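You operate a simulated robot arm through the tools that you are given. There is no shell and no other tool. Be economical: measure what you need, move in short steps, check, and stop when the job is done.

Carry out the task below with a simulated robot arm. There is one attempt and no reset: what you move stays moved.

JOB
Clean the splash and the smudge off the window-side mirror.
Fine: wet the blue cloth at the cold tap under it for the splash, buff the smudge with the grey one, which stays dry; tap off, both cloths go back.

It is judged by the outcome, as a careful person would: the job done as asked, and still so three seconds after it is handed in. It fails if anything else is knocked over, pushed out of place, dropped, spilled or broken.

ROBOT AND FRAMES
A 6-joint arm with a two-finger parallel gripper, fixed in place. Base frame: the origin is at the foot of the arm, x ahead of it, y to its left, z up. Units: mm, degrees, N and s.
With the tool pointing down near the work surface it reaches from about 360 to 820 mm from the base axis. Its first joint turns from -166.0 to 166.0 degrees. Payload 3.91 kg.
The TCP is the grasp point between the finger pads, 30 mm short of the fingertips. In the tool frame z runs along the fingers and y along their closing line. The gripper opens to 110 mm. The fingers are 20 mm wide and 10 mm thick; the gripper's body (48 by 112 mm) begins 55 mm behind the TCP.
Orientation is that of the tool frame in the base frame, as a unit quaternion [x, y, z, w]. With the fingers straight down and closing along the base's y, the tool's x points along the base's -x, its y along +y and its z along -z.

CONTROLS
- The arm moves only by the tool move_arm. Its argument "moves" is a list of rows, each a list of 6 numbers: the shift along the base's x, y, z in mm, then the turn, a rotation vector about the base's x, y, z in degrees. In form: [[dx, dy, dz, wx, wy, wz], ...]. A call has 1 to 12 rows; each row is the pose to reach, as a shift and turn from the pose commanded when the call began. "jaw" is the closure, from 0 (fully open) to 1 (shut), set as the call begins (left out, the last holds). A row lasts 0.2 s, in which the tool goes at most 50 mm and 8.6 degrees; a call with a longer step from one row to the next is refused whole, and so is a gripper value outside its range. A pose out of reach is approached as far as the arm can. The call stops where the force on the tool passes 50 N (or 10 N more than at its start, if that is more) or the arm is blocked; 0.2 s more then pass. Each finger travels about 45 mm/s and halts on what it meets, pressing with about 30 N; the grip force reading is that of the motor and also rises with nothing between the fingers. The clock runs only during rows and for 0.2 s after the last one: add rows that repeat a pose to give the fingers time. The reply holds the time, the measured pose of the TCP, the force on the tool along the base axes, the opening and the grip force, in the units named above and with some noise.
- Cameras (640 x 400 px; columns grow to the right, rows downward): "scene" is fixed at [398.5, -651.9, 1794.9]; the picture's right is [0.94, -0.34, 0.00], its down [-0.28, -0.78, -0.56] and it looks along [0.19, 0.52, -0.83] (base axes); focal length 326 px, centre (320, 200). "wrist" rides on the gripper at [-36, 0, -57] in the tool frame; the picture's right is [0.00, -1.00, 0.00], its down [0.97, 0.00, -0.24] and it looks along [0.24, 0.00, 0.97] (tool axes); focal length 218 px, centre (320, 200).
- capture(camera): a new picture of that camera. The clock stands still meanwhile.
- slide_trunk(by): slides the trunk up (or, below 0, down) by that many mm; the arm rides with it, the base frame stays. It gives what a move gives, with no picture.
- point_at(camera, pixels): for up to 12 pixels [column, row] of the newest picture of that camera ("zoom" is the newest enlarged one), the place [x, y, z] in the base frame of the surface seen there, good to about 3 mm. The clock stands still meanwhile.
- enlarge(camera, box): a new picture of the part [left, top, right, bottom] of that camera's present view, enlarged. The clock stands still meanwhile.
- close_job(): hands the job in; it is judged then, once.

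Go step by step. Measure first, check grasps and placings, and put right what went wrong. The budget is 80 turns and 54 pictures, counting those below and the enlarged ones. Unless the task says otherwise, let go and move clear before handing in, and close with one line.

The tools are called after "Emit:" as name(argument=value, ...) on one line, values as JSON. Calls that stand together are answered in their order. move_arm: Moves the arm, as the interface text tells. Its arguments: {"type":"object","properties":{"moves":{"type":"array","items":{"type":"array","items":{"type":"number"}}},"jaw":{"type":"number"}},"required":["moves"]} The other tools are called the same way: slide_trunk (by) slides the trunk up or down; capture (camera) takes a picture; point_at (camera, pixels) gives the place of the surface under pixels of a picture; enlarge (camera, box) takes an enlarged picture of a part of a camera's view; close_job () hands the job in.

At the start:

```text
time_s: 0.0
tool_pos: [497.1, -99.9, 1372.4]
tool_rot: [0.0, 1.0, 0.0, 0.001]
ft_force: [-0.6, -0.4, -0.3]
grip_width: 109.9
grasp_force: 0.0
trunk travel left (down, up): [-575.0, 35.0]
```

scene: 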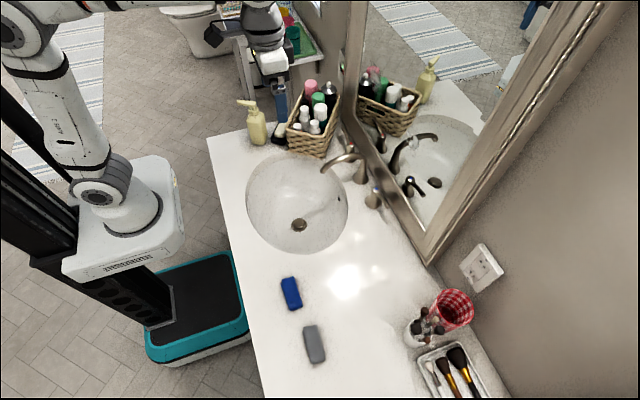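
wrist: 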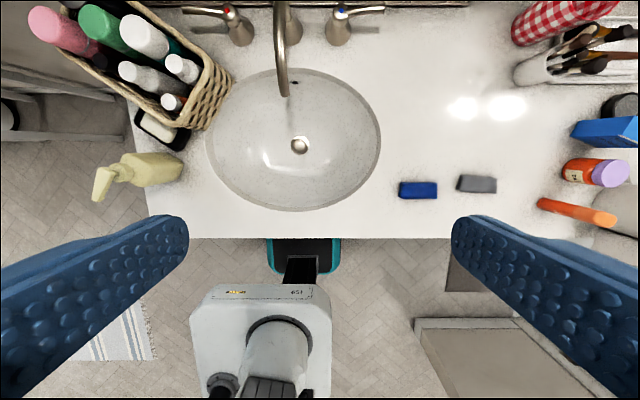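

The pictures show a blue cloth near scene (291,293), a grey one near (314,344), a tap with red and blue marked handles, and one mirror over the basin. I'll enlarge the mirror and measure the main points.

Emit:
enlarge(camera="scene", box=[320, 0, 560, 270])

Emit:
point_at(camera="scene", pixels=[[291, 293], [314, 344], [299, 225], [322, 168], [362, 178], [374, 200], [425, 225], [470, 120], [425, 262], [345, 120], [300, 140], [286, 278]])

Emit:
point_at(camera="wrist", pixels=[[418, 190], [477, 184], [400, 190], [437, 190], [458, 183], [496, 184], [340, 12], [375, 10], [283, 90], [228, 10], [190, 10], [300, 145]])

```text
1.48 times, centred on (440, 135) of scene
```

zoom: 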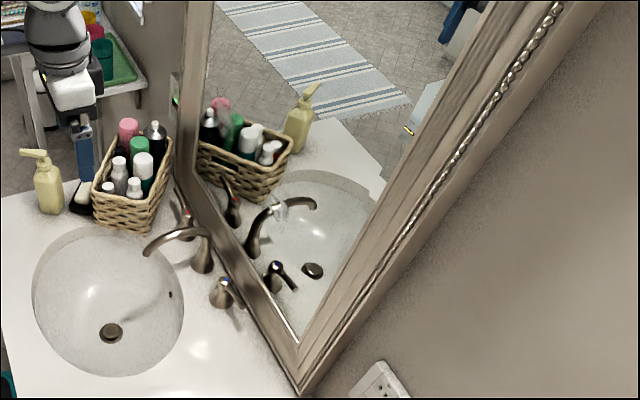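

```text
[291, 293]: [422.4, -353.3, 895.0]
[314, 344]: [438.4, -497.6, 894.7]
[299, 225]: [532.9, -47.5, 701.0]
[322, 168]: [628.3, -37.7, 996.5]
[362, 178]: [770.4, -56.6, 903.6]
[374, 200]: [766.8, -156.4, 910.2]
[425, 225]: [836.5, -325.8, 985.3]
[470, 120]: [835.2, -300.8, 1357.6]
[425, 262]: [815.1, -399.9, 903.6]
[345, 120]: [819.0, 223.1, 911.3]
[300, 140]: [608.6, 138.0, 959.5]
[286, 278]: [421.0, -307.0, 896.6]
```

```text
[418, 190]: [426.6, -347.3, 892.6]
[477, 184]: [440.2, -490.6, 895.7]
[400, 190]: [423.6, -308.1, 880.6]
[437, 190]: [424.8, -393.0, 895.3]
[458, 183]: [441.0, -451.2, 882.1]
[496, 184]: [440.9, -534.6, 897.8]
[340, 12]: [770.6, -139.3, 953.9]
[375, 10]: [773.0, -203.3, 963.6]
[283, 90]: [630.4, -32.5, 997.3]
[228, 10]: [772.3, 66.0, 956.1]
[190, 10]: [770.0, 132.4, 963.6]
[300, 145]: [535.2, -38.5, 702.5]
```

The mirror glass is at about x=835, facing -x; the cloths are at (425,-350) and (440,-492). I'll tilt the tool level towards the mirror so the wrist camera can see it.

Emit:
move_arm(moves=[[0, 0, 0, 0, -8.2, 0], [0, 0, 0, 0, -16.4, 0], [-5, 0, 0, 0, -24.6, 0], [-10, 0, 0, 0, -32.8, 0], [-15, 0, 0, 0, -41, 0], [-20, 0, 0, 0, -49.2, 0], [-25, 0, 0, 0, -57.4, 0], [-30, 0, 0, 0, -65.6, 0], [-35, 0, 0, 0, -73.8, 0], [-40, 0, 0, 0, -82, 0], [-45, 0, 0, 0, -90, 0]])

Emit:
capture(camera="wrist")

```text
time_s: 2.4
tool_pos: [451.9, -102.1, 1372.1]
tool_rot: [0.0, 0.707, 0.0, 0.707]
ft_force: [0.3, 0.1, 0.3]
grip_width: 109.8
grasp_force: 0.0
trunk travel left (down, up): [-575.0, 35.0]
```

```text
50 pictures are left
```

wrist: 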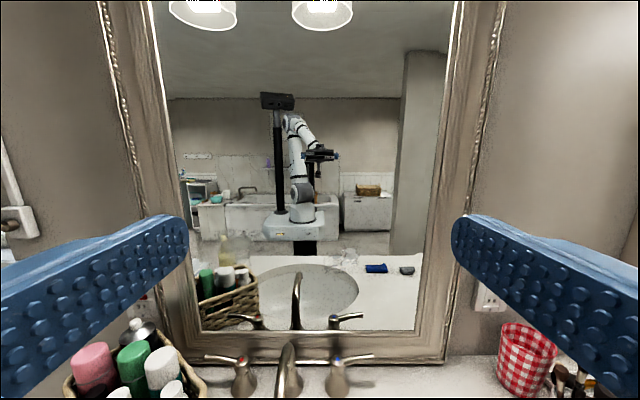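

The mirror fills (160–450, 0–330), with hints of marks near (350,258) and (370,220). I'll enlarge it to find the splash and smudge.

Emit:
enlarge(camera="wrist", box=[160, 160, 460, 345])

Emit:
enlarge(camera="wrist", box=[150, 0, 460, 190])

```text
2.13 times, centred on (310, 252) of wrist
```

zoom: 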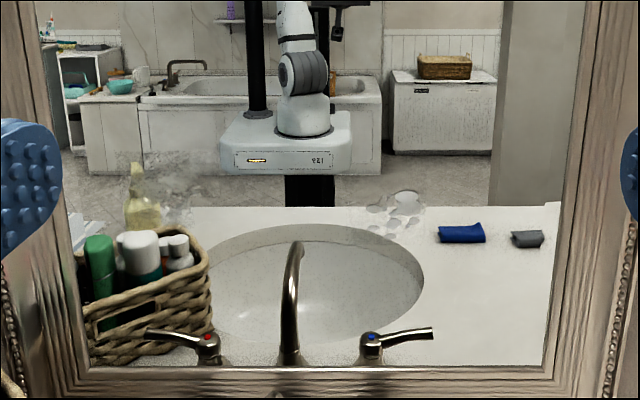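

```text
2.06 times, centred on (305, 95) of wrist
```

zoom: 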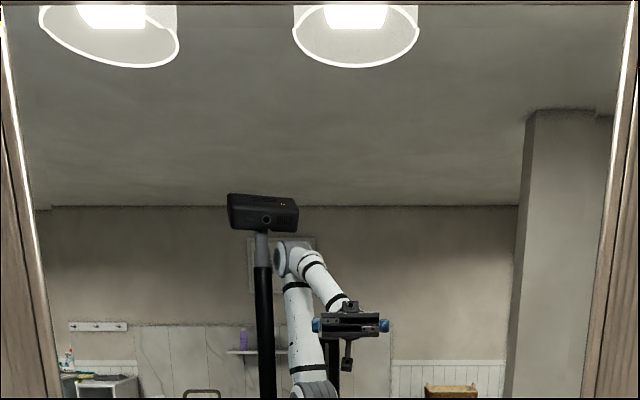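

On the mirror, I see droplets at zoom (365–425,188–240), i.e. wrist (331–359,246–271), and a hazy patch at zoom (115–215,150–225), i.e. wrist (214–261,228–264). Next I'll measure both.

Emit:
point_at(camera="wrist", pixels=[[331, 260], [359, 250], [346, 246], [341, 271], [214, 245], [261, 245], [238, 228], [238, 264], [310, 325], [160, 200], [430, 310], [200, 325]])

Emit:
enlarge(camera="wrist", box=[200, 215, 370, 285])

Emit:
enlarge(camera="wrist", box=[220, 310, 400, 400])

```text
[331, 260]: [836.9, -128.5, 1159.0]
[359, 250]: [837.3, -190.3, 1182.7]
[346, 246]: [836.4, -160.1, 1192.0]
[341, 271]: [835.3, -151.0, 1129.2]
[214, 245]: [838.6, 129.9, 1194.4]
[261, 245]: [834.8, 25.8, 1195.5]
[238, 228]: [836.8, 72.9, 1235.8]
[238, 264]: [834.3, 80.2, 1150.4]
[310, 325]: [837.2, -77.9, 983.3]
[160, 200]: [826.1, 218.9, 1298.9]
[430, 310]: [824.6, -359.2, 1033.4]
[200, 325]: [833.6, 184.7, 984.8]
```

```text
3.76 times, centred on (285, 250) of wrist
```

zoom: 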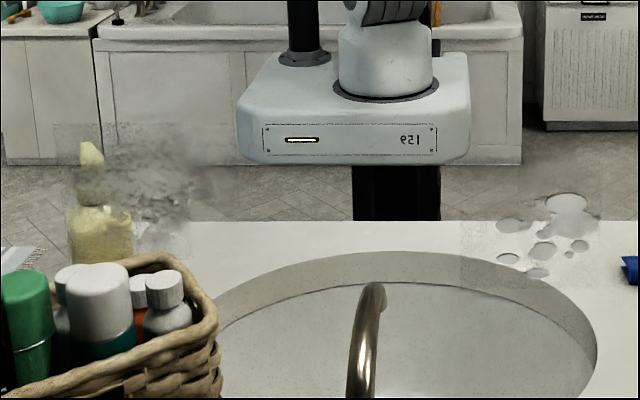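

```text
3.56 times, centred on (310, 355) of wrist
```

zoom: 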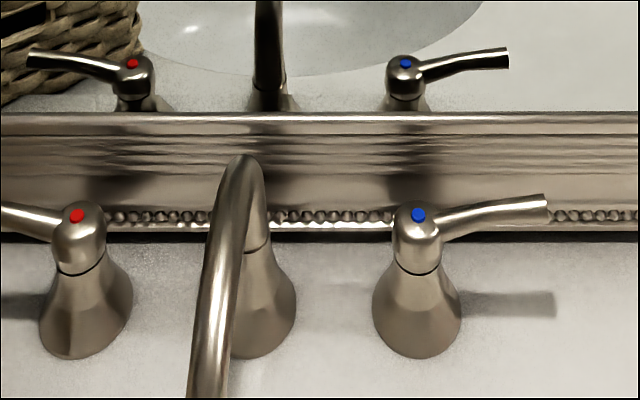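

Droplets span y -190..-130, z 1129..1187, and the smudge spans y 25..130, z 1150..1236. Cold is the blue-dotted lever on the -y side. I'll look closely at the cloths and the lever from the scene camera.

Emit:
enlarge(camera="scene", box=[260, 260, 360, 380])

Emit:
enlarge(camera="scene", box=[310, 130, 430, 230])

Emit:
point_at(camera="wrist", pixels=[[360, 356], [372, 355], [337, 358], [287, 348], [310, 345], [345, 345], [370, 345], [370, 335], [440, 340], [337, 375], [380, 380], [370, 362]])

```text
3.33 times, centred on (310, 320) of scene
```

zoom: 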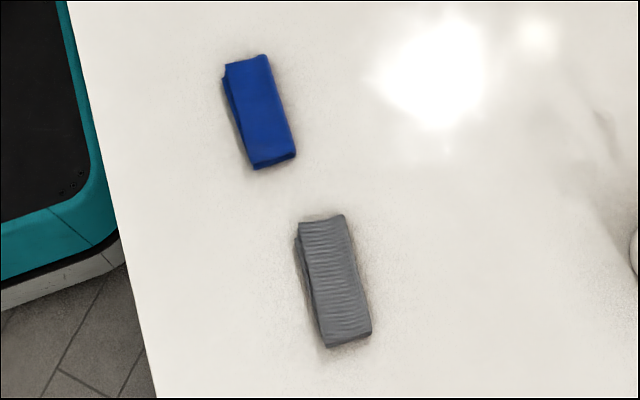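

```text
4.00 times, centred on (370, 180) of scene
```

zoom: 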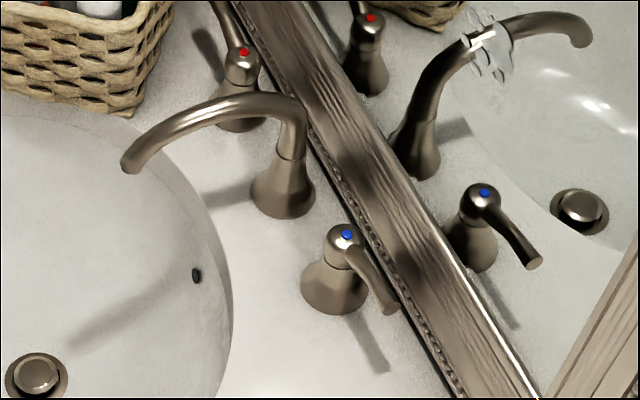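

```text
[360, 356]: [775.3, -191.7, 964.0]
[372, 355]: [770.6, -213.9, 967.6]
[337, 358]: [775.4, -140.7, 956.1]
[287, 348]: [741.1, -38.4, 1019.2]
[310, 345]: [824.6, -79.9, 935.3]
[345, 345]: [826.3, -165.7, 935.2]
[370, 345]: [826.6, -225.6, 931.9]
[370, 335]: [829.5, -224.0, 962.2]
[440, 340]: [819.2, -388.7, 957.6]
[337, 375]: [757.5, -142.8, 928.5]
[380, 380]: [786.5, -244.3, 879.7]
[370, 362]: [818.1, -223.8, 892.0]
```

The lever runs from (773,-140) to (771,-214) with its centre at z≈958, and the frame front is at x≈818, so a shut gripper tilted 30° fits behind it. I'll close the jaw and go to a stand-off above and in front of the lever.

Emit:
move_arm(jaw=1, moves=[[28.5, -9.3, -30.4, 0, 6, 0], [57, -18.6, -60.8, 0, 12, 0], [85.5, -28, -91, 0, 18, 0], [114, -37, -121.6, 0, 24, 0], [142.5, -46.5, -152, 0, 30, 0], [171, -56, -182.4, 0, 36, 0], [199.5, -65, -213, 0, 42, 0], [228, -74, -243, 0, 48, 0], [256.5, -84, -273.6, 0, 54, 0], [285, -93, -304, 0, 60, 0], [285, -93, -304, 0, 60, 0]])

Emit:
capture(camera="wrist")

```text
time_s: 4.8
tool_pos: [738.3, -194.5, 1068.2]
tool_rot: [0.001, 0.966, 0.0, 0.259]
ft_force: [-0.7, 0.3, 0.2]
grip_width: 0.0
grasp_force: 30.4
trunk travel left (down, up): [-575.0, 35.0]
```

```text
43 pictures are left
```

wrist: 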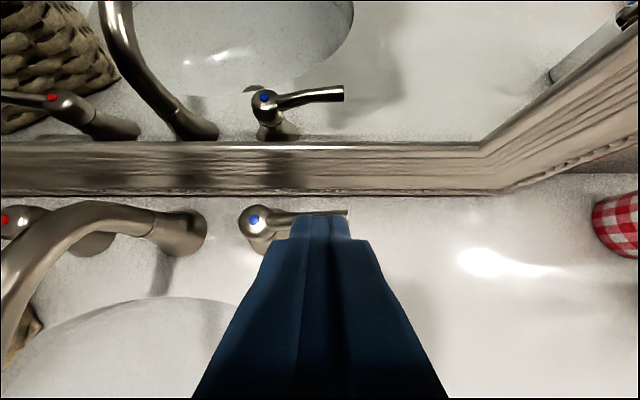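

The tip is over the lever at about (318,215). I'll measure the lever's back edge and the frame from this view before going in behind.

Emit:
point_at(camera="wrist", pixels=[[290, 213], [345, 212], [340, 215], [285, 222], [280, 216], [253, 220], [310, 193], [310, 180], [310, 200], [310, 150]])

Emit:
enlarge(camera="wrist", box=[230, 180, 370, 270])

```text
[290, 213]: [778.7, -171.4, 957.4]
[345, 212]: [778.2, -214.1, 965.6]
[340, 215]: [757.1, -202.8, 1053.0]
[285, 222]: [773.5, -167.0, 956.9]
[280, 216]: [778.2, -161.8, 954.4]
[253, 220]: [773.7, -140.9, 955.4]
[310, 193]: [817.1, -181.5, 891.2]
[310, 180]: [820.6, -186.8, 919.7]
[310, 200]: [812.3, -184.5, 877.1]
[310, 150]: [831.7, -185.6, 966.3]
```

```text
4.44 times, centred on (300, 225) of wrist
```

zoom: 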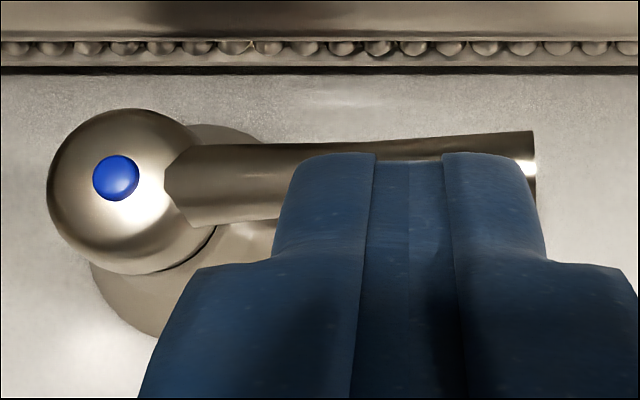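

The lever's back edge is at x≈779 and the frame at lever height is at x≈828, so there is room. I'll go down along the tool axis behind the lever.

Emit:
move_arm(moves=[[8, -2, 0, 0, 0, 0], [20, -2, -25, 0, 0, 0], [34, -2, -50, 0, 0, 0], [45, -2, -70, 0, 0, 0], [54, -2, -86, 0, 0, 0]])

Emit:
enlarge(camera="wrist", box=[230, 150, 400, 270])

```text
time_s: 6.0
tool_pos: [792.2, -195.3, 981.8]
tool_rot: [0.001, 0.966, 0.0, 0.259]
ft_force: [-0.3, -0.1, 0.2]
grip_width: 0.0
grasp_force: 29.7
trunk travel left (down, up): [-575.0, 35.0]
```

```text
3.33 times, centred on (315, 210) of wrist
```

zoom: 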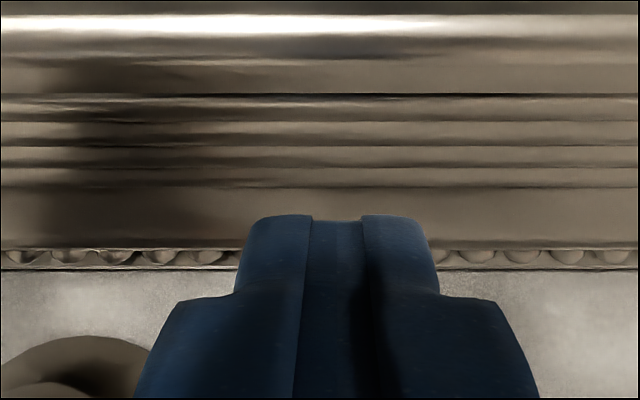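

No contact so far, so the finger is behind the lever. Now I'll pull the lever toward the user in small steps, watching the force.

Emit:
move_arm(moves=[[-8, 0, 0, 0, 0, 0], [-15, -1, 0, 0, 0, 0], [-22, -3, 0, 0, 0, 0], [-29, -4, 0, 0, 0, 0], [-36, -4, 0, 0, 0, 0], [-43, -3, 0, 0, 0, 0], [-50, -1, 0, 0, 0, 0], [-58, 2, 0, 0, 0, 0]])

Emit:
capture(camera="scene")

```text
time_s: 7.8
tool_pos: [733.0, -194.2, 981.4]
tool_rot: [0.001, 0.966, 0.0, 0.259]
ft_force: [0.0, 0.2, -0.3]
grip_width: 0.0
grasp_force: 30.1
trunk travel left (down, up): [-575.0, 35.0]
```

```text
40 pictures are left
```

scene: 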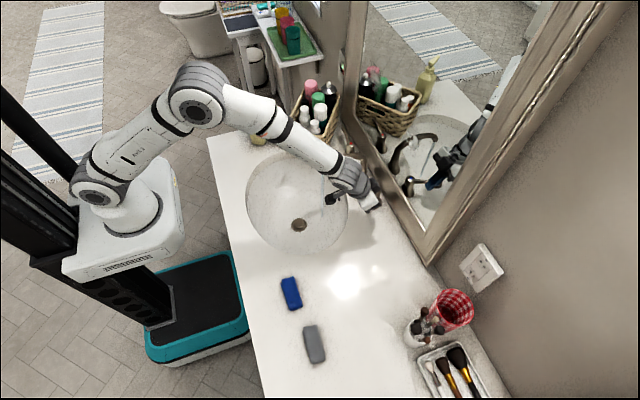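

No resisting force was felt. I'll back the finger out along its axis and look at the lever and spout.

Emit:
move_arm(moves=[[5, -4, 0, 0, 0, 0], [-15, -4, 35, 0, 0, 0], [-40, -4, 75, 0, 0, 0], [-65, -4, 115, 0, 0, 0]])

Emit:
capture(camera="wrist")

```text
time_s: 8.8
tool_pos: [667.4, -197.2, 1098.0]
tool_rot: [0.0, 0.966, 0.0, 0.26]
ft_force: [0.3, -0.6, -0.3]
grip_width: 0.0
grasp_force: 29.9
trunk travel left (down, up): [-575.0, 35.0]
```

```text
39 pictures are left
```

wrist: 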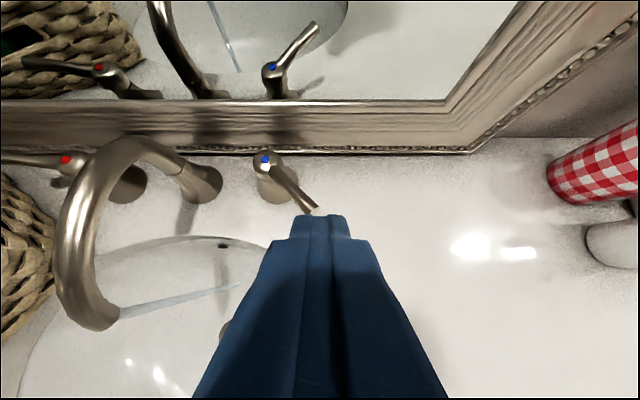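

The stream is running from the spout (115,315 down to 240,285), so the tap is on. Next I'll straighten the tool and move above the blue cloth.

Emit:
move_arm(jaw=0, moves=[[-30, -15, 10, 0, 5, 0], [-70, -40, 10, 0, 10, 0], [-110, -65, 10, 0, 15, 0], [-150, -90, 10, 0, 20, 0], [-190, -115, 10, 0, 25, 0], [-220, -140, 10, 0, 30, 0], [-242, -153, 10, 0, 30, 0]])

Emit:
move_arm(moves=[[0, 0, -10, 0, 0, 8.2], [0, 0, -20, 0, 0, 16.4], [0, 0, -30, 0, 0, 24.6], [0, 0, -40, 0, 0, 32.8], [0, 0, -50, 0, 0, 41], [0, 0, -60, 0, 0, 49.2], [0, 0, -70, 0, 0, 57.4], [0, 0, -80, 0, 0, 65.6], [0, 0, -90, 0, 0, 73.8], [0, 0, -100, 0, 0, 82], [0, 0, -100, 0, 0, 90]])

Emit:
capture(camera="wrist")

```text
time_s: 10.4
tool_pos: [425.0, -350.0, 1107.0]
tool_rot: [0.0, 1.0, 0.0, -0.001]
ft_force: [0.2, -0.3, 0.7]
grip_width: 110.0
grasp_force: 0.1
trunk travel left (down, up): [-575.0, 35.0]
```

```text
time_s: 12.8
tool_pos: [425.6, -350.8, 1006.4]
tool_rot: [0.708, -0.707, 0.0, 0.0]
ft_force: [0.4, -0.1, -1.4]
grip_width: 110.0
grasp_force: 0.1
trunk travel left (down, up): [-575.0, 35.0]
```

```text
38 pictures are left
```

wrist: 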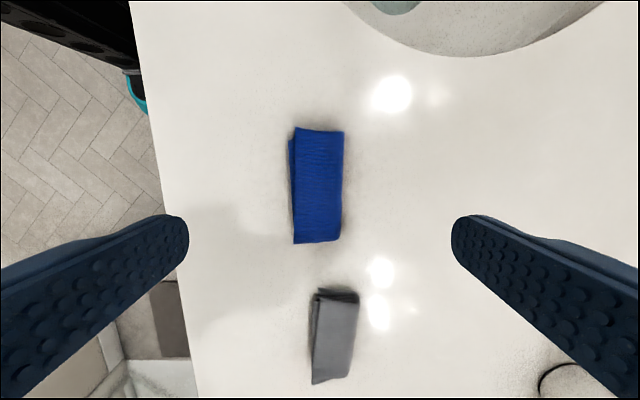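

The blue cloth spans about (292–343,128–243) and the grey one (310–358,288–383). I'll measure their edges.

Emit:
point_at(camera="wrist", pixels=[[299, 132], [340, 136], [338, 237], [297, 239], [318, 185], [293, 185], [318, 294], [355, 297], [348, 376], [314, 381], [334, 335], [250, 185]])

```text
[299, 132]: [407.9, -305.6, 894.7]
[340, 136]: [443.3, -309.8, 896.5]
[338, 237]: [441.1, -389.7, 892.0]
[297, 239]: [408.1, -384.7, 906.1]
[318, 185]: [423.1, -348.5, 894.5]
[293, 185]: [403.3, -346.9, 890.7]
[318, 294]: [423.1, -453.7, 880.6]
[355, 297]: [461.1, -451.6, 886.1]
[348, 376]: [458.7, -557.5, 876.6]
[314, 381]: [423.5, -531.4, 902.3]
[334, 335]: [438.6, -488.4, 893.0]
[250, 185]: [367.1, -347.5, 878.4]
```

Blue is centred at (424,-348), 42 wide across x and about 16 thick. I'll descend so the fingertips stay ~4 mm above the counter, then close.

Emit:
move_arm(moves=[[-1, 2, -40, 0, 0, 0], [-1, 2, -70, 0, 0, 0], [-1, 2, -92, 0, 0, 0]])

Emit:
move_arm(jaw=1, moves=[[0, 0, 0, 0, 0, 0], [0, 0, 0, 0, 0, 0], [0, 0, 0, 0, 0, 0], [0, 0, 0, 0, 0, 0], [0, 0, 0, 0, 0, 0]])

Emit:
capture(camera="wrist")

```text
time_s: 13.6
tool_pos: [424.2, -350.2, 912.8]
tool_rot: [-0.707, 0.707, 0.0, 0.001]
ft_force: [0.6, -0.2, -0.7]
grip_width: 110.0
grasp_force: 0.1
trunk travel left (down, up): [-575.0, 35.0]
```

```text
time_s: 14.8
tool_pos: [424.3, -348.9, 914.4]
tool_rot: [0.707, -0.707, 0.001, 0.0]
ft_force: [0.1, -0.1, -0.7]
grip_width: 38.4
grasp_force: 29.8
trunk travel left (down, up): [-575.0, 35.0]
```

```text
37 pictures are left
```

wrist: 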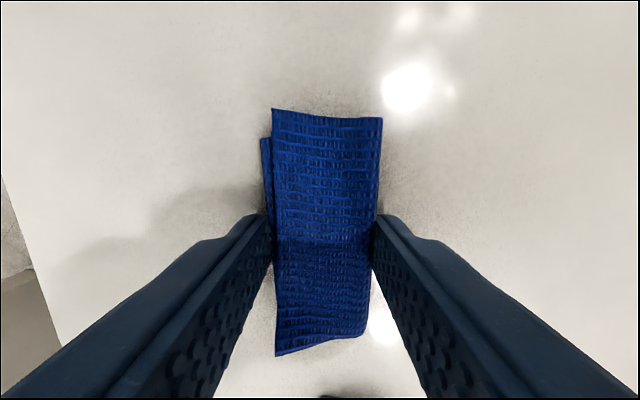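

The cloth is gripped at 38.4 mm width. I'll lift, check the grip, and measure the spout and stream.

Emit:
move_arm(moves=[[0, 0, 30, 0, 0, 0], [0, 0, 70, 0, 0, 0], [0, 0, 110, 0, 0, 0], [10, 30, 140, 0, -8, 0], [20, 65, 160, 0, -16, 0], [30, 100, 170, 0, -24, 0], [45, 135, 170, 0, -32, 0], [60, 170, 170, 0, -40, 0], [66, 200, 170, 0, -45, 0]])

Emit:
capture(camera="scene")

Emit:
capture(camera="wrist")

```text
time_s: 16.8
tool_pos: [514.3, -133.3, 1169.4]
tool_rot: [-0.655, 0.664, -0.257, 0.253]
ft_force: [0.1, -0.8, -0.5]
grip_width: 37.8
grasp_force: 29.8
out of reach, approached as far as the arm can: row 7, 8, 9
trunk travel left (down, up): [-575.0, 35.0]
```

```text
36 pictures are left
```

scene: 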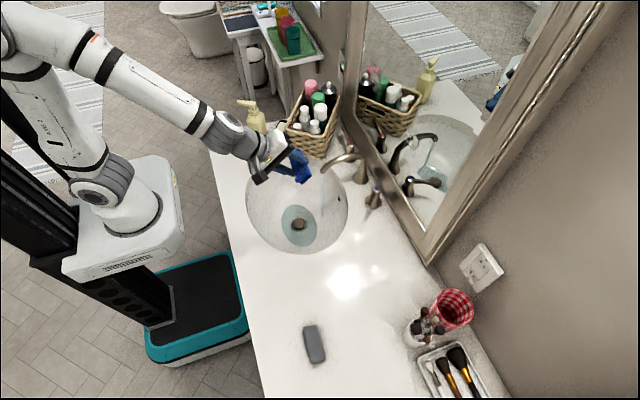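

```text
35 pictures are left
```

wrist: 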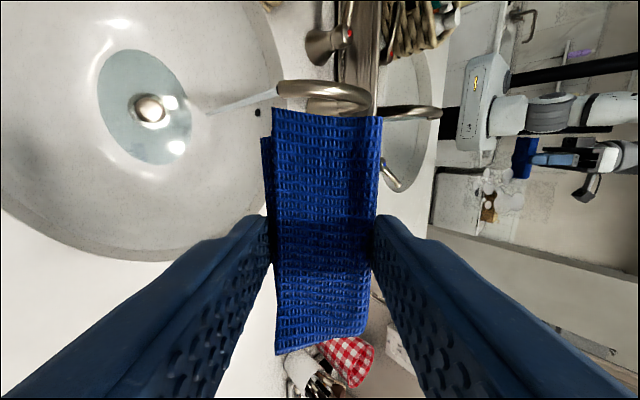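

Cloth still held and the stream is running, but the last rows were out of reach in this pose (measured z 1169 rather than 1084). A pool is also forming at the drain, so I'll be quick. A small outward move will show where the commanded pose is.

Emit:
move_arm(moves=[[20, 30, -10, 0, 0, 0], [40, 60, -20, 0, 0, 0]])

```text
time_s: 17.4
tool_pos: [558.2, -70.2, 1169.0]
tool_rot: [-0.653, 0.656, -0.268, 0.267]
ft_force: [-0.1, 0.4, 0.6]
grip_width: 37.9
grasp_force: 29.8
out of reach, approached as far as the arm can: row 1, 2
trunk travel left (down, up): [-575.0, 35.0]
```

The arm can't get below z≈1169 in this tilt from the present trunk height, so I'll lower the trunk, which carries the arm with it. First I'll shift back a little to clear the spout.

Emit:
move_arm(moves=[[-14, 2, 20, 0, 0, 0]])

Emit:
slide_trunk(by=-120)

Emit:
capture(camera="scene")

```text
time_s: 17.8
tool_pos: [543.6, -67.6, 1190.4]
tool_rot: [-0.653, 0.653, -0.271, 0.271]
ft_force: [0.1, 0.1, 0.3]
grip_width: 38.1
grasp_force: 30.1
trunk travel left (down, up): [-575.0, 35.0]
```

```text
time_s: 19.3
tool_pos: [545.0, -67.5, 1069.4]
tool_rot: [-0.653, 0.653, -0.271, 0.271]
ft_force: [-0.8, -0.4, 0.1]
grip_width: 38.2
grasp_force: 30.6
trunk travel left (down, up): [-455.0, 155.0]
```

```text
34 pictures are left
```

scene: 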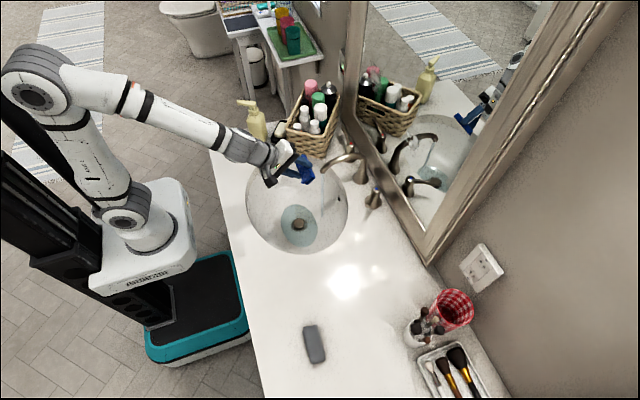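

That worked (z now 1069). I'll slide a further 150 down and check.

Emit:
slide_trunk(by=-150)

Emit:
capture(camera="wrist")

Emit:
capture(camera="scene")

```text
time_s: 21.1
tool_pos: [545.5, -68.4, 920.4]
tool_rot: [0.654, -0.653, 0.27, -0.27]
ft_force: [-1.0, -0.7, 0.2]
grip_width: 37.9
grasp_force: 30.2
trunk travel left (down, up): [-305.0, 305.0]
```

```text
33 pictures are left
```

wrist: 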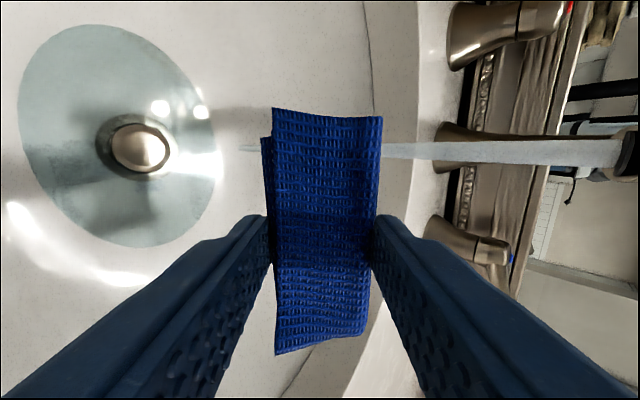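

```text
32 pictures are left
```

scene: 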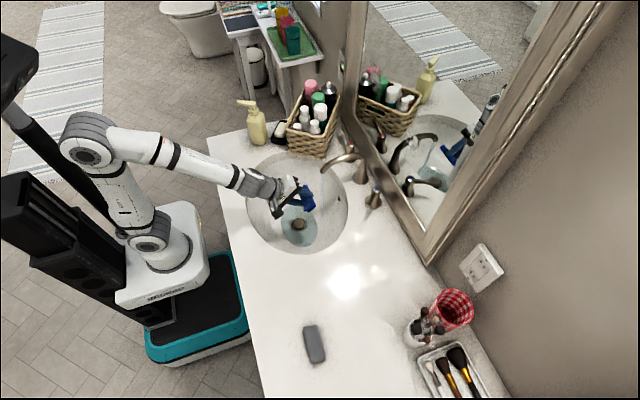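

The stream (row 150) lines up with the cloth's upper half in y. I'll push forward under the spout.

Emit:
move_arm(moves=[[20, 0, -8, 0, 0, 0], [40, 0, -8, 0, 0, 0], [60, 0, -8, 0, 0, 0]])

Emit:
capture(camera="wrist")

```text
time_s: 21.9
tool_pos: [604.2, -68.3, 911.2]
tool_rot: [-0.653, 0.653, -0.271, 0.27]
ft_force: [0.1, -0.1, 0.3]
grip_width: 37.6
grasp_force: 30.0
trunk travel left (down, up): [-305.0, 305.0]
```

```text
31 pictures are left
```

wrist: 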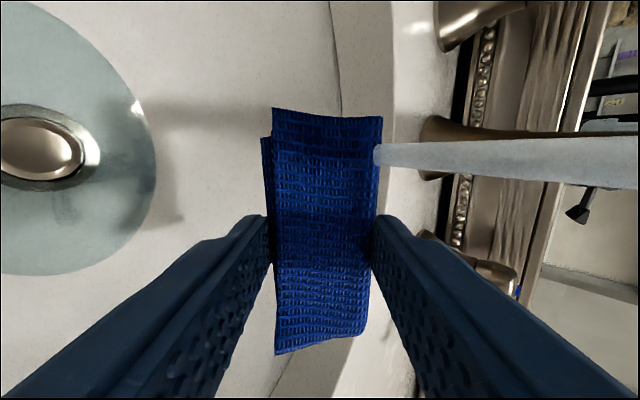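

The stream lands on the cloth's edge at (375,155) and stops there, with the cloth starting to darken. I'll hold it there about 2 s.

Emit:
move_arm(moves=[[0, 0, 0, 0, 0, 0], [0, 0, 0, 0, 0, 0], [4, 0, 0, 0, 0, 0], [4, 0, 0, 0, 0, 0], [4, 5, 0, 0, 0, 0], [4, 5, 0, 0, 0, 0], [2, -5, 0, 0, 0, 0], [2, -5, 0, 0, 0, 0], [0, 0, 0, 0, 0, 0]])

Emit:
capture(camera="wrist")

```text
time_s: 23.9
tool_pos: [604.0, -69.4, 911.3]
tool_rot: [-0.653, 0.654, -0.271, 0.27]
ft_force: [-0.4, 0.1, -0.2]
grip_width: 37.8
grasp_force: 29.7
trunk travel left (down, up): [-305.0, 305.0]
```

```text
30 pictures are left
```

wrist: 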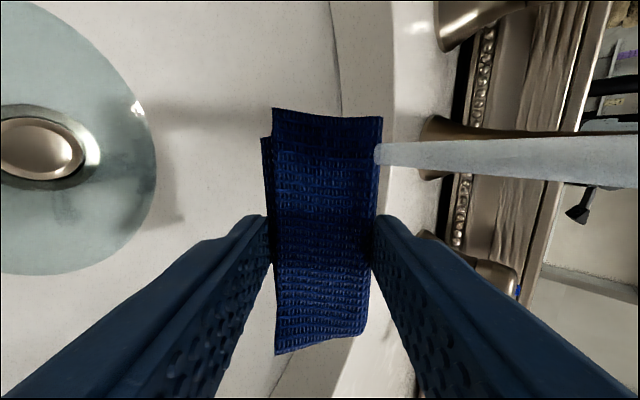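

The whole cloth has darkened, so it is wet. I'll back out, let it drip over the basin, then rise and level the tool toward the mirror.

Emit:
move_arm(moves=[[-25, 0, 0, 0, 0, 0], [-50, 0, 0, 0, 0, 0], [-75, 0, 0, 0, 0, 0], [-75, 0, 0, 0, 0, 0], [-75, 0, 0, 0, 0, 0], [-75, -15, 40, 0, -7.5, 0], [-75, -30, 80, 0, -15, 0], [-75, -45, 120, 0, -22.5, 0], [-75, -60, 160, 0, -30, 0], [-75, -75, 200, 0, -37.5, 0], [-70, -87, 240, 0, -45, 0], [-70, -87, 250, 0, -45, 0]])

Emit:
capture(camera="wrist")

```text
time_s: 26.4
tool_pos: [519.8, -116.4, 1253.4]
tool_rot: [-0.523, 0.54, -0.466, 0.467]
ft_force: [-0.5, 0.0, 0.2]
grip_width: 37.7
grasp_force: 29.4
out of reach, approached as far as the arm can: row 6, 7, 8, 9, 10, 11, 12
trunk travel left (down, up): [-305.0, 305.0]
```

```text
29 pictures are left
```

wrist: 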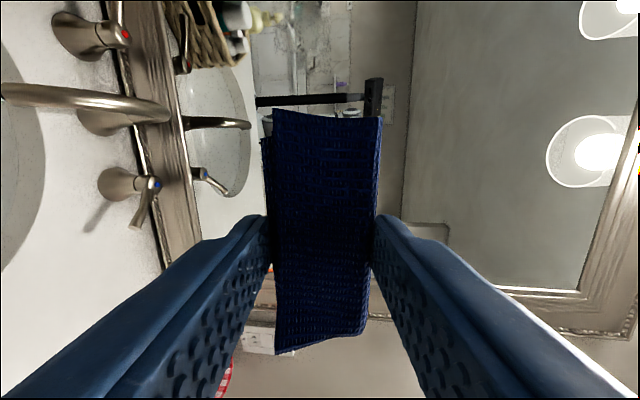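

The cloth is dark and wet, but again the arm hangs up at this roll (z 1253 instead of 1161). The first roll, closing along y, worked when level, so I'll roll the tool +90° about x here.

Emit:
move_arm(moves=[[0, 0, 0, 8.2, 0, 0], [0, 0, 0, 16.4, 0, 0], [0, 0, 0, 24.6, 0, 0], [0, 0, 0, 32.8, 0, 0], [0, 0, 0, 41, 0, 0], [0, 0, 0, 49.2, 0, 0], [0, 0, 0, 57.4, 0, 0], [0, 0, 0, 65.6, 0, 0], [0, 0, 0, 73.8, 0, 0], [0, 0, 0, 82, 0, 0], [0, 0, 0, 90, 0, 0]])

```text
time_s: 28.9
tool_pos: [522.4, -116.5, 1253.2]
tool_rot: [-0.038, 0.711, 0.054, 0.7]
ft_force: [-0.1, -0.4, 0.1]
grip_width: 38.0
grasp_force: 29.8
trunk travel left (down, up): [-305.0, 305.0]
```

The roll succeeded without trouble. I'll square up the orientation and move to the height and y of the splash.

Emit:
move_arm(moves=[[25, -10, -22, -0.3, -0.2, -1.9], [50, -20, -44, -0.6, -0.5, -3.8], [75, -30, -66, -1, -0.7, -5.6], [100, -39, -88, -1.3, -0.9, -7.5], [140, -39, -88, -1.3, -0.9, -7.5], [180, -39, -88, -1.3, -0.9, -7.5], [210, -39, -88, -1.3, -0.9, -7.5]])

Emit:
capture(camera="wrist")

```text
time_s: 30.4
tool_pos: [734.0, -156.6, 1165.6]
tool_rot: [0.0, 0.708, -0.002, 0.706]
ft_force: [-0.1, 0.1, 0.3]
grip_width: 38.0
grasp_force: 30.1
trunk travel left (down, up): [-305.0, 305.0]
```

```text
28 pictures are left
```

wrist: 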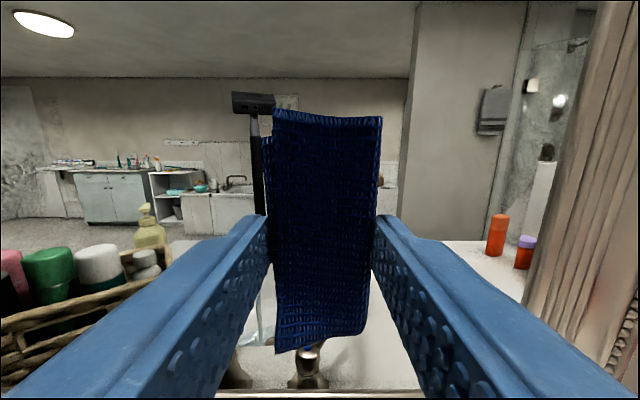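

Level at (734,-157,1166), cloth standing upright ahead of the fingers. Cloth face is about 34 mm ahead of the TCP, so contact is expected near x≈802; I'll approach in small steps.

Emit:
move_arm(moves=[[30, 0, 0, 0, 0, 0], [50, 0, 0, 0, 0, 0], [60, 0, 0, 0, 0, 0], [65, 0, 0, 0, 0, 0], [68, 0, 0, 0, 0, 0]])

```text
time_s: 31.6
tool_pos: [800.7, -155.2, 1165.6]
tool_rot: [-0.001, 0.708, -0.001, 0.707]
ft_force: [-1.0, -0.3, 0.5]
grip_width: 38.0
grasp_force: 30.0
trunk travel left (down, up): [-305.0, 305.0]
```

Emit:
move_arm(moves=[[2, 0, 0, 0, 0, 0], [4, 0, 0, 0, 0, 0]])

```text
time_s: 32.2
tool_pos: [802.5, -156.5, 1166.5]
tool_rot: [-0.001, 0.707, -0.001, 0.707]
ft_force: [-12.1, 0.7, -3.5]
grip_width: 38.0
grasp_force: 30.0
trunk travel left (down, up): [-305.0, 305.0]
```

Contact is confirmed with about 12 N. I'll wipe side to side over the splash patch with slight vertical shifts.

Emit:
move_arm(moves=[[0, -14, 0, 0, 0, 0], [0, -28, 0, 0, 0, 0], [0, -14, -6, 0, 0, 0], [0, 2, -6, 0, 0, 0], [0, 18, -6, 0, 0, 0], [0, 34, -6, 0, 0, 0], [0, 44, 0, 0, 0, 0], [0, 30, 10, 0, 0, 0], [0, 14, 10, 0, 0, 0], [0, -2, 10, 0, 0, 0], [0, -16, 10, 0, 0, 0], [0, -28, 10, 0, 0, 0]])

Emit:
move_arm(moves=[[0, 14, -10, 0, 0, 0], [0, 28, -10, 0, 0, 0], [0, 42, -10, 0, 0, 0], [0, 56, -10, 0, 0, 0], [0, 70, -10, 0, 0, 0], [-10, 70, -10, 0, 0, 0], [-40, 70, -10, 0, 0, 0], [-80, 70, -10, 0, 0, 0], [-120, 70, -10, 0, 0, 0], [-160, 60, -10, 0, 0, 0]])

Emit:
capture(camera="wrist")

Emit:
capture(camera="scene")

```text
time_s: 34.9
tool_pos: [801.6, -184.0, 1176.7]
tool_rot: [0.001, 0.707, -0.001, 0.707]
ft_force: [-6.2, 2.2, 1.6]
grip_width: 38.3
grasp_force: 30.1
trunk travel left (down, up): [-305.0, 305.0]
```

```text
time_s: 37.0
tool_pos: [643.4, -123.7, 1167.4]
tool_rot: [0.0, 0.707, -0.003, 0.707]
ft_force: [0.5, -0.3, -0.3]
grip_width: 37.9
grasp_force: 29.6
trunk travel left (down, up): [-305.0, 305.0]
```

```text
27 pictures are left
```

wrist: 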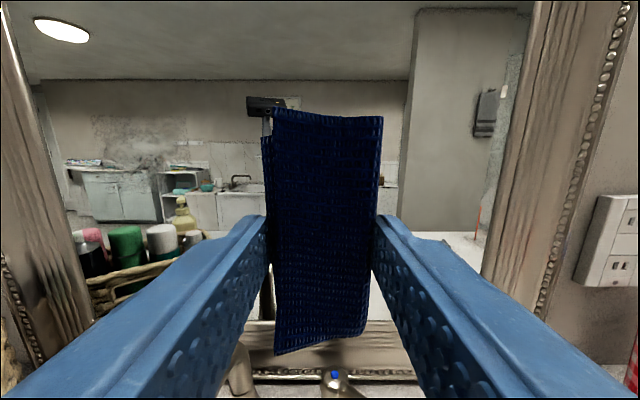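

```text
26 pictures are left
```

scene: 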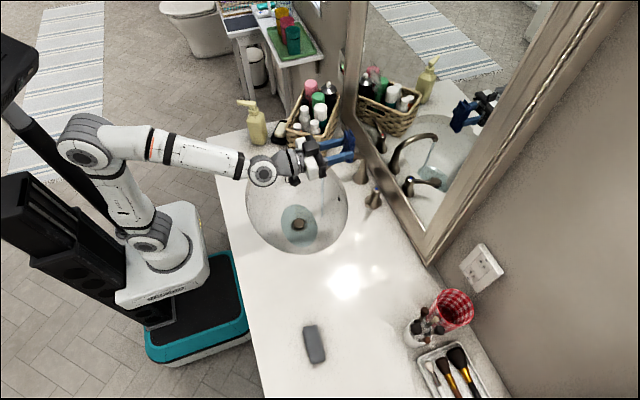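

The splash spot is behind the cloth in this view. I'll move sideways and back to look at the glass.

Emit:
move_arm(moves=[[-30, 35, 15, 0, 0, 0], [-60, 70, 30, 0, 0, 0], [-90, 110, 50, 0, 0, 0]])

Emit:
enlarge(camera="wrist", box=[340, 130, 560, 330])

```text
refused: row 3 steps farther than a row can; nothing moved
```

```text
2.00 times, centred on (450, 230) of wrist
```

zoom: 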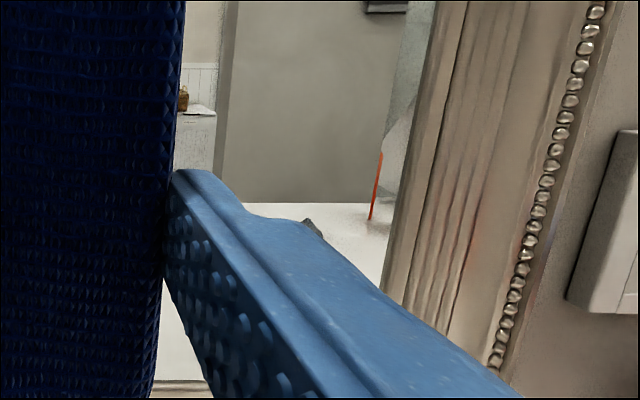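

Emit:
move_arm(moves=[[-30, 30, 15, 0, 0, 0], [-60, 60, 30, 0, 0, 0], [-80, 90, 45, 0, 0, 0], [-90, 120, 50, 0, 0, 0]])

Emit:
capture(camera="wrist")

```text
time_s: 38.0
tool_pos: [557.8, -17.4, 1214.7]
tool_rot: [-0.004, 0.708, 0.002, 0.706]
ft_force: [-0.5, 0.3, -1.0]
grip_width: 38.3
grasp_force: 30.2
out of reach, approached as far as the arm can: row 4
trunk travel left (down, up): [-305.0, 305.0]
```

```text
24 pictures are left
```

wrist: 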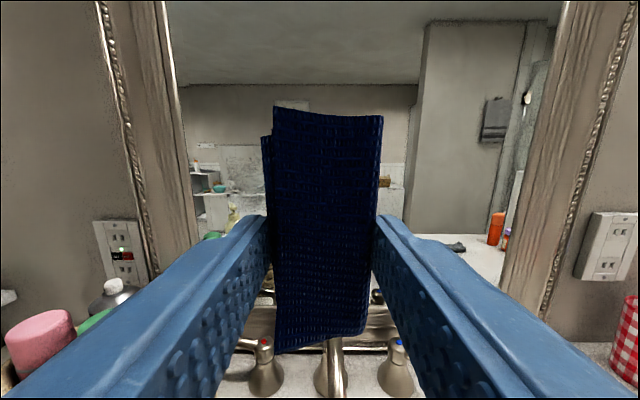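

No droplets are visible in the part of the splash area in view (about 391–429,187–225); I'll re-check it with nothing in the way. Now I'll turn the tool down while heading back to the blue cloth's place.

Emit:
move_arm(moves=[[5, -25, 0, 0, 8.2, 0], [5, -50, 0, 0, 16.4, 0], [5, -75, 0, 0, 24.6, 0], [5, -100, 0, 0, 32.8, 0], [0, -130, 0, 0, 41, 0], [-10, -160, 0, 0, 49.2, 0], [-20, -190, 0, 0, 57.4, 0], [-40, -220, 0, 0, 65.6, 0], [-60, -250, -10, 0, 73.8, 0], [-90, -280, -30, 0, 82, 0], [-110, -310, -50, 0, 90, 0], [-134, -331, -70, 0, 90, 0]])

Emit:
move_arm(moves=[[0, 0, -10, 0, 0, 8.2], [0, 0, -20, 0, 0, 16.4], [0, 0, -30, 0, 0, 24.6], [0, 0, -40, 0, 0, 32.8], [0, 0, -50, 0, 0, 41], [0, 0, -60, 0, 0, 49.2], [0, 0, -70, 0, 0, 57.4], [0, 0, -80, 0, 0, 65.6], [0, 0, -90, 0, 0, 73.8], [0, 0, -90, 0, 0, 82], [0, 0, -90, 0, 0, 90]])

Emit:
capture(camera="scene")

```text
time_s: 40.6
tool_pos: [420.7, -351.0, 1146.3]
tool_rot: [-0.001, 1.0, -0.001, 0.0]
ft_force: [0.5, 0.4, -0.1]
grip_width: 37.9
grasp_force: 30.2
out of reach, approached as far as the arm can: row 1, 2
trunk travel left (down, up): [-305.0, 305.0]
```

```text
time_s: 43.0
tool_pos: [422.0, -349.8, 1053.8]
tool_rot: [0.709, -0.705, 0.0, 0.001]
ft_force: [-0.1, -0.9, -0.8]
grip_width: 37.8
grasp_force: 30.2
trunk travel left (down, up): [-305.0, 305.0]
```

```text
23 pictures are left
```

scene: 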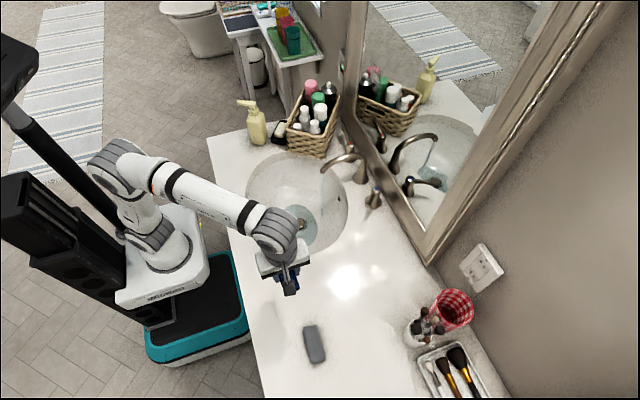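

Tool is down and yawed above the blue cloth's spot at (422,-350,1054). I'll lower it to the same height it was picked from.

Emit:
move_arm(moves=[[2, 1, -45, 0, 0, 0], [2, 1, -90, 0, 0, 0], [2, 1, -115, 0, 0, 0], [2, 1, -130, 0, 0, 0], [2, 1, -136, 0, 0, 0], [2, 1, -139, 0, 0, 0]])

```text
time_s: 44.5
tool_pos: [423.4, -348.2, 916.0]
tool_rot: [0.708, -0.707, 0.001, 0.0]
ft_force: [0.5, 0.1, -0.4]
grip_width: 38.0
grasp_force: 30.0
trunk travel left (down, up): [-305.0, 305.0]
```

No contact force yet at z=916. I'll ease down another 2 mm.

Emit:
move_arm(moves=[[0, 0, -1, 0, 0, 0], [0, 0, -2, 0, 0, 0]])

```text
time_s: 45.0
tool_pos: [423.6, -348.3, 913.7]
tool_rot: [0.708, -0.707, 0.001, 0.0]
ft_force: [-0.1, 0.3, 4.4]
grip_width: 38.0
grasp_force: 30.0
trunk travel left (down, up): [-305.0, 305.0]
```

Touching the counter with 4 N. Release, wait, and rise, then move over the grey cloth.

Emit:
move_arm(jaw=0, moves=[[0, 0, 0, 0, 0, 0], [0, 0, 0, 0, 0, 0], [0, 0, 0, 0, 0, 0], [0, 0, 0, 0, 0, 0], [0, 0, 40, 0, 0, 0], [0, 0, 90, 0, 0, 0]])

Emit:
capture(camera="wrist")

```text
time_s: 46.5
tool_pos: [424.4, -348.6, 1003.8]
tool_rot: [0.707, -0.707, 0.0, -0.001]
ft_force: [0.3, -0.5, 0.1]
grip_width: 110.0
grasp_force: 0.0
trunk travel left (down, up): [-305.0, 305.0]
```

```text
22 pictures are left
```

wrist: 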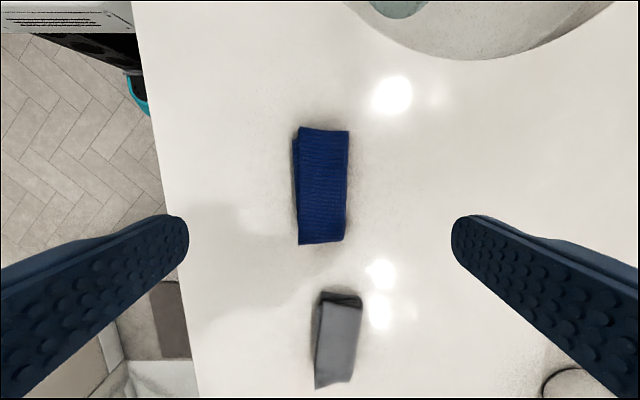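

The blue cloth is back where it was. Next I'll undo the yaw and move toward the tap, to check the splash area and turn the water off.

Emit:
move_arm(jaw=1, moves=[[0, 0, 20, 0, 0, -8.2], [0, 0, 40, 0, 0, -16.4], [10, 10, 60, 0, 0, -24.6], [30, 30, 80, 0, 0, -32.8], [50, 50, 100, 0, 0, -41], [70, 70, 120, 0, 0, -49.2], [90, 90, 140, 0, 0, -57.4], [110, 110, 150, 0, 0, -65.6], [130, 130, 150, 0, 0, -73.8], [145, 150, 150, 0, 0, -82], [155, 165, 150, 0, 0, -90]])

Emit:
move_arm(moves=[[0, 0, 0, 0, -8, 0], [0, 0, 0, 0, -16, 0], [0, 0, 0, 0, -24, 0], [0, 0, 0, 0, -32, 0], [0, 0, 0, 0, -40, 0], [0, 0, 0, 0, -48, 0], [0, 0, 0, 0, -56, 0], [0, 0, 0, 0, -64, 0], [0, 0, 0, 0, -70, 0]])

Emit:
capture(camera="wrist")

```text
time_s: 48.9
tool_pos: [580.5, -182.3, 1152.2]
tool_rot: [0.0, 1.0, 0.001, 0.0]
ft_force: [-1.0, -0.3, 0.3]
grip_width: 0.0
grasp_force: 29.9
trunk travel left (down, up): [-305.0, 305.0]
```

```text
time_s: 50.9
tool_pos: [578.9, -182.7, 1154.8]
tool_rot: [0.0, 0.819, -0.002, 0.573]
ft_force: [0.1, 0.2, -0.9]
grip_width: 0.1
grasp_force: 29.4
trunk travel left (down, up): [-305.0, 305.0]
```

```text
21 pictures are left
```

wrist: 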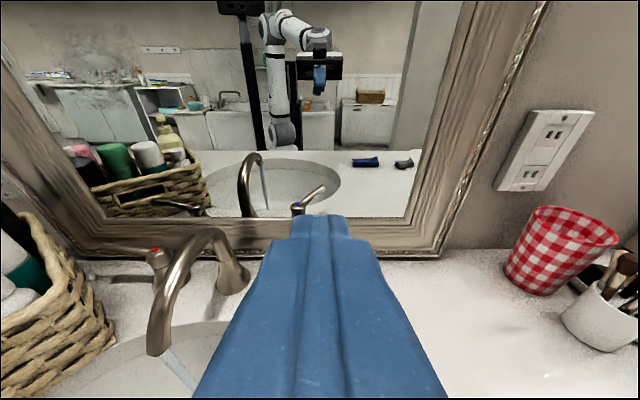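

The splash spot should be at about (275–325,75–130) in this view. I'll zoom in there and on the tap.

Emit:
enlarge(camera="wrist", box=[220, 40, 400, 150])

```text
3.56 times, centred on (310, 95) of wrist
```

zoom: 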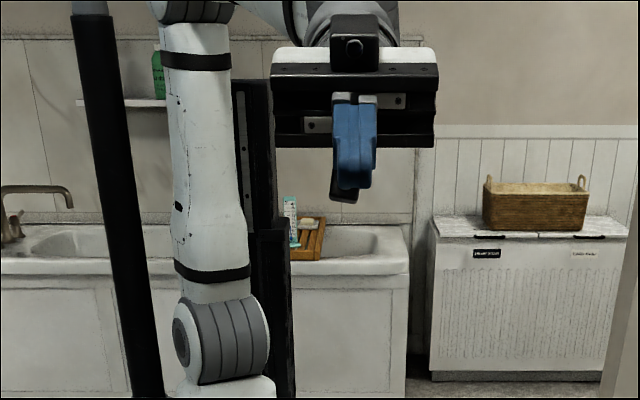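

The splash area is clean. Now I'll tilt to 30°, go down in front of the lever, and push it back.

Emit:
move_arm(moves=[[5, 0, -10, 0, 8, 0], [15, 0, -30, 0, 16, 0], [30, 0, -55, 0, 24, 0], [45, 0, -80, 0, 32, 0], [60, 2, -105, 0, 40, 0], [70, 2, -140, 0, 40, 0], [76, 2, -165, 0, 40, 0], [80, 2, -183, 0, 40, 0]])

Emit:
capture(camera="wrist")

```text
time_s: 52.6
tool_pos: [659.2, -182.4, 968.8]
tool_rot: [-0.001, 0.966, 0.0, 0.257]
ft_force: [0.5, -0.3, -0.1]
grip_width: 0.0
grasp_force: 29.8
trunk travel left (down, up): [-305.0, 305.0]
```

```text
19 pictures are left
```

wrist: 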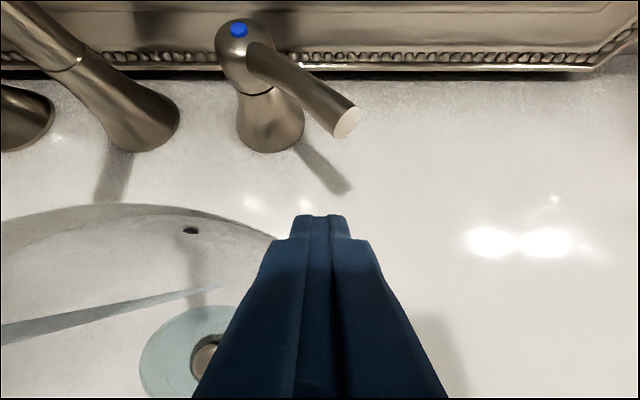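

The finger (column 320) is in front of the lever, whose end is at (348,120). I'll push forward in small steps.

Emit:
move_arm(moves=[[20, 0, 0, 0, 0, 0], [35, 0, 0, 0, 0, 0], [45, -2, 0, 0, 0, 0], [53, -4, 0, 0, 0, 0], [61, -6, 0, 0, 0, 0], [69, -8, 0, 0, 0, 0], [76, -9, 0, 0, 0, 0], [82, -10, 0, 0, 0, 0], [86, -10, 0, 0, 0, 0]])

Emit:
capture(camera="wrist")

```text
time_s: 54.6
tool_pos: [745.8, -192.8, 970.4]
tool_rot: [-0.002, 0.966, 0.0, 0.259]
ft_force: [-0.6, -0.9, -0.4]
grip_width: 0.2
grasp_force: 30.2
trunk travel left (down, up): [-305.0, 305.0]
```

```text
18 pictures are left
```

wrist: 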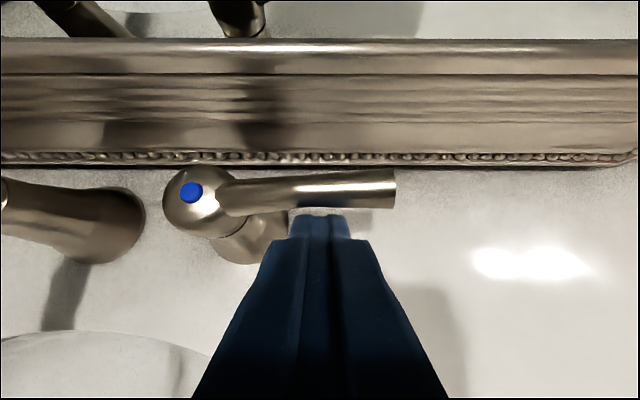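

The lever is back nearly parallel to the frame. I'll check whether the stream has stopped.

Emit:
enlarge(camera="scene", box=[240, 130, 440, 260])

Emit:
point_at(camera="wrist", pixels=[[390, 172], [390, 185], [240, 190], [240, 182], [192, 192]])

```text
3.08 times, centred on (340, 195) of scene
```

zoom: 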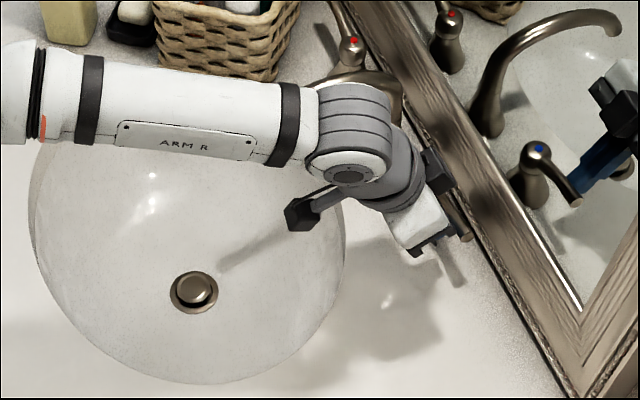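

```text
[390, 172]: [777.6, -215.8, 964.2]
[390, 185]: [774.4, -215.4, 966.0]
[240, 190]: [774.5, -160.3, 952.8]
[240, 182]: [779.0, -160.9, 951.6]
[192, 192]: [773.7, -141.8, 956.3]
```

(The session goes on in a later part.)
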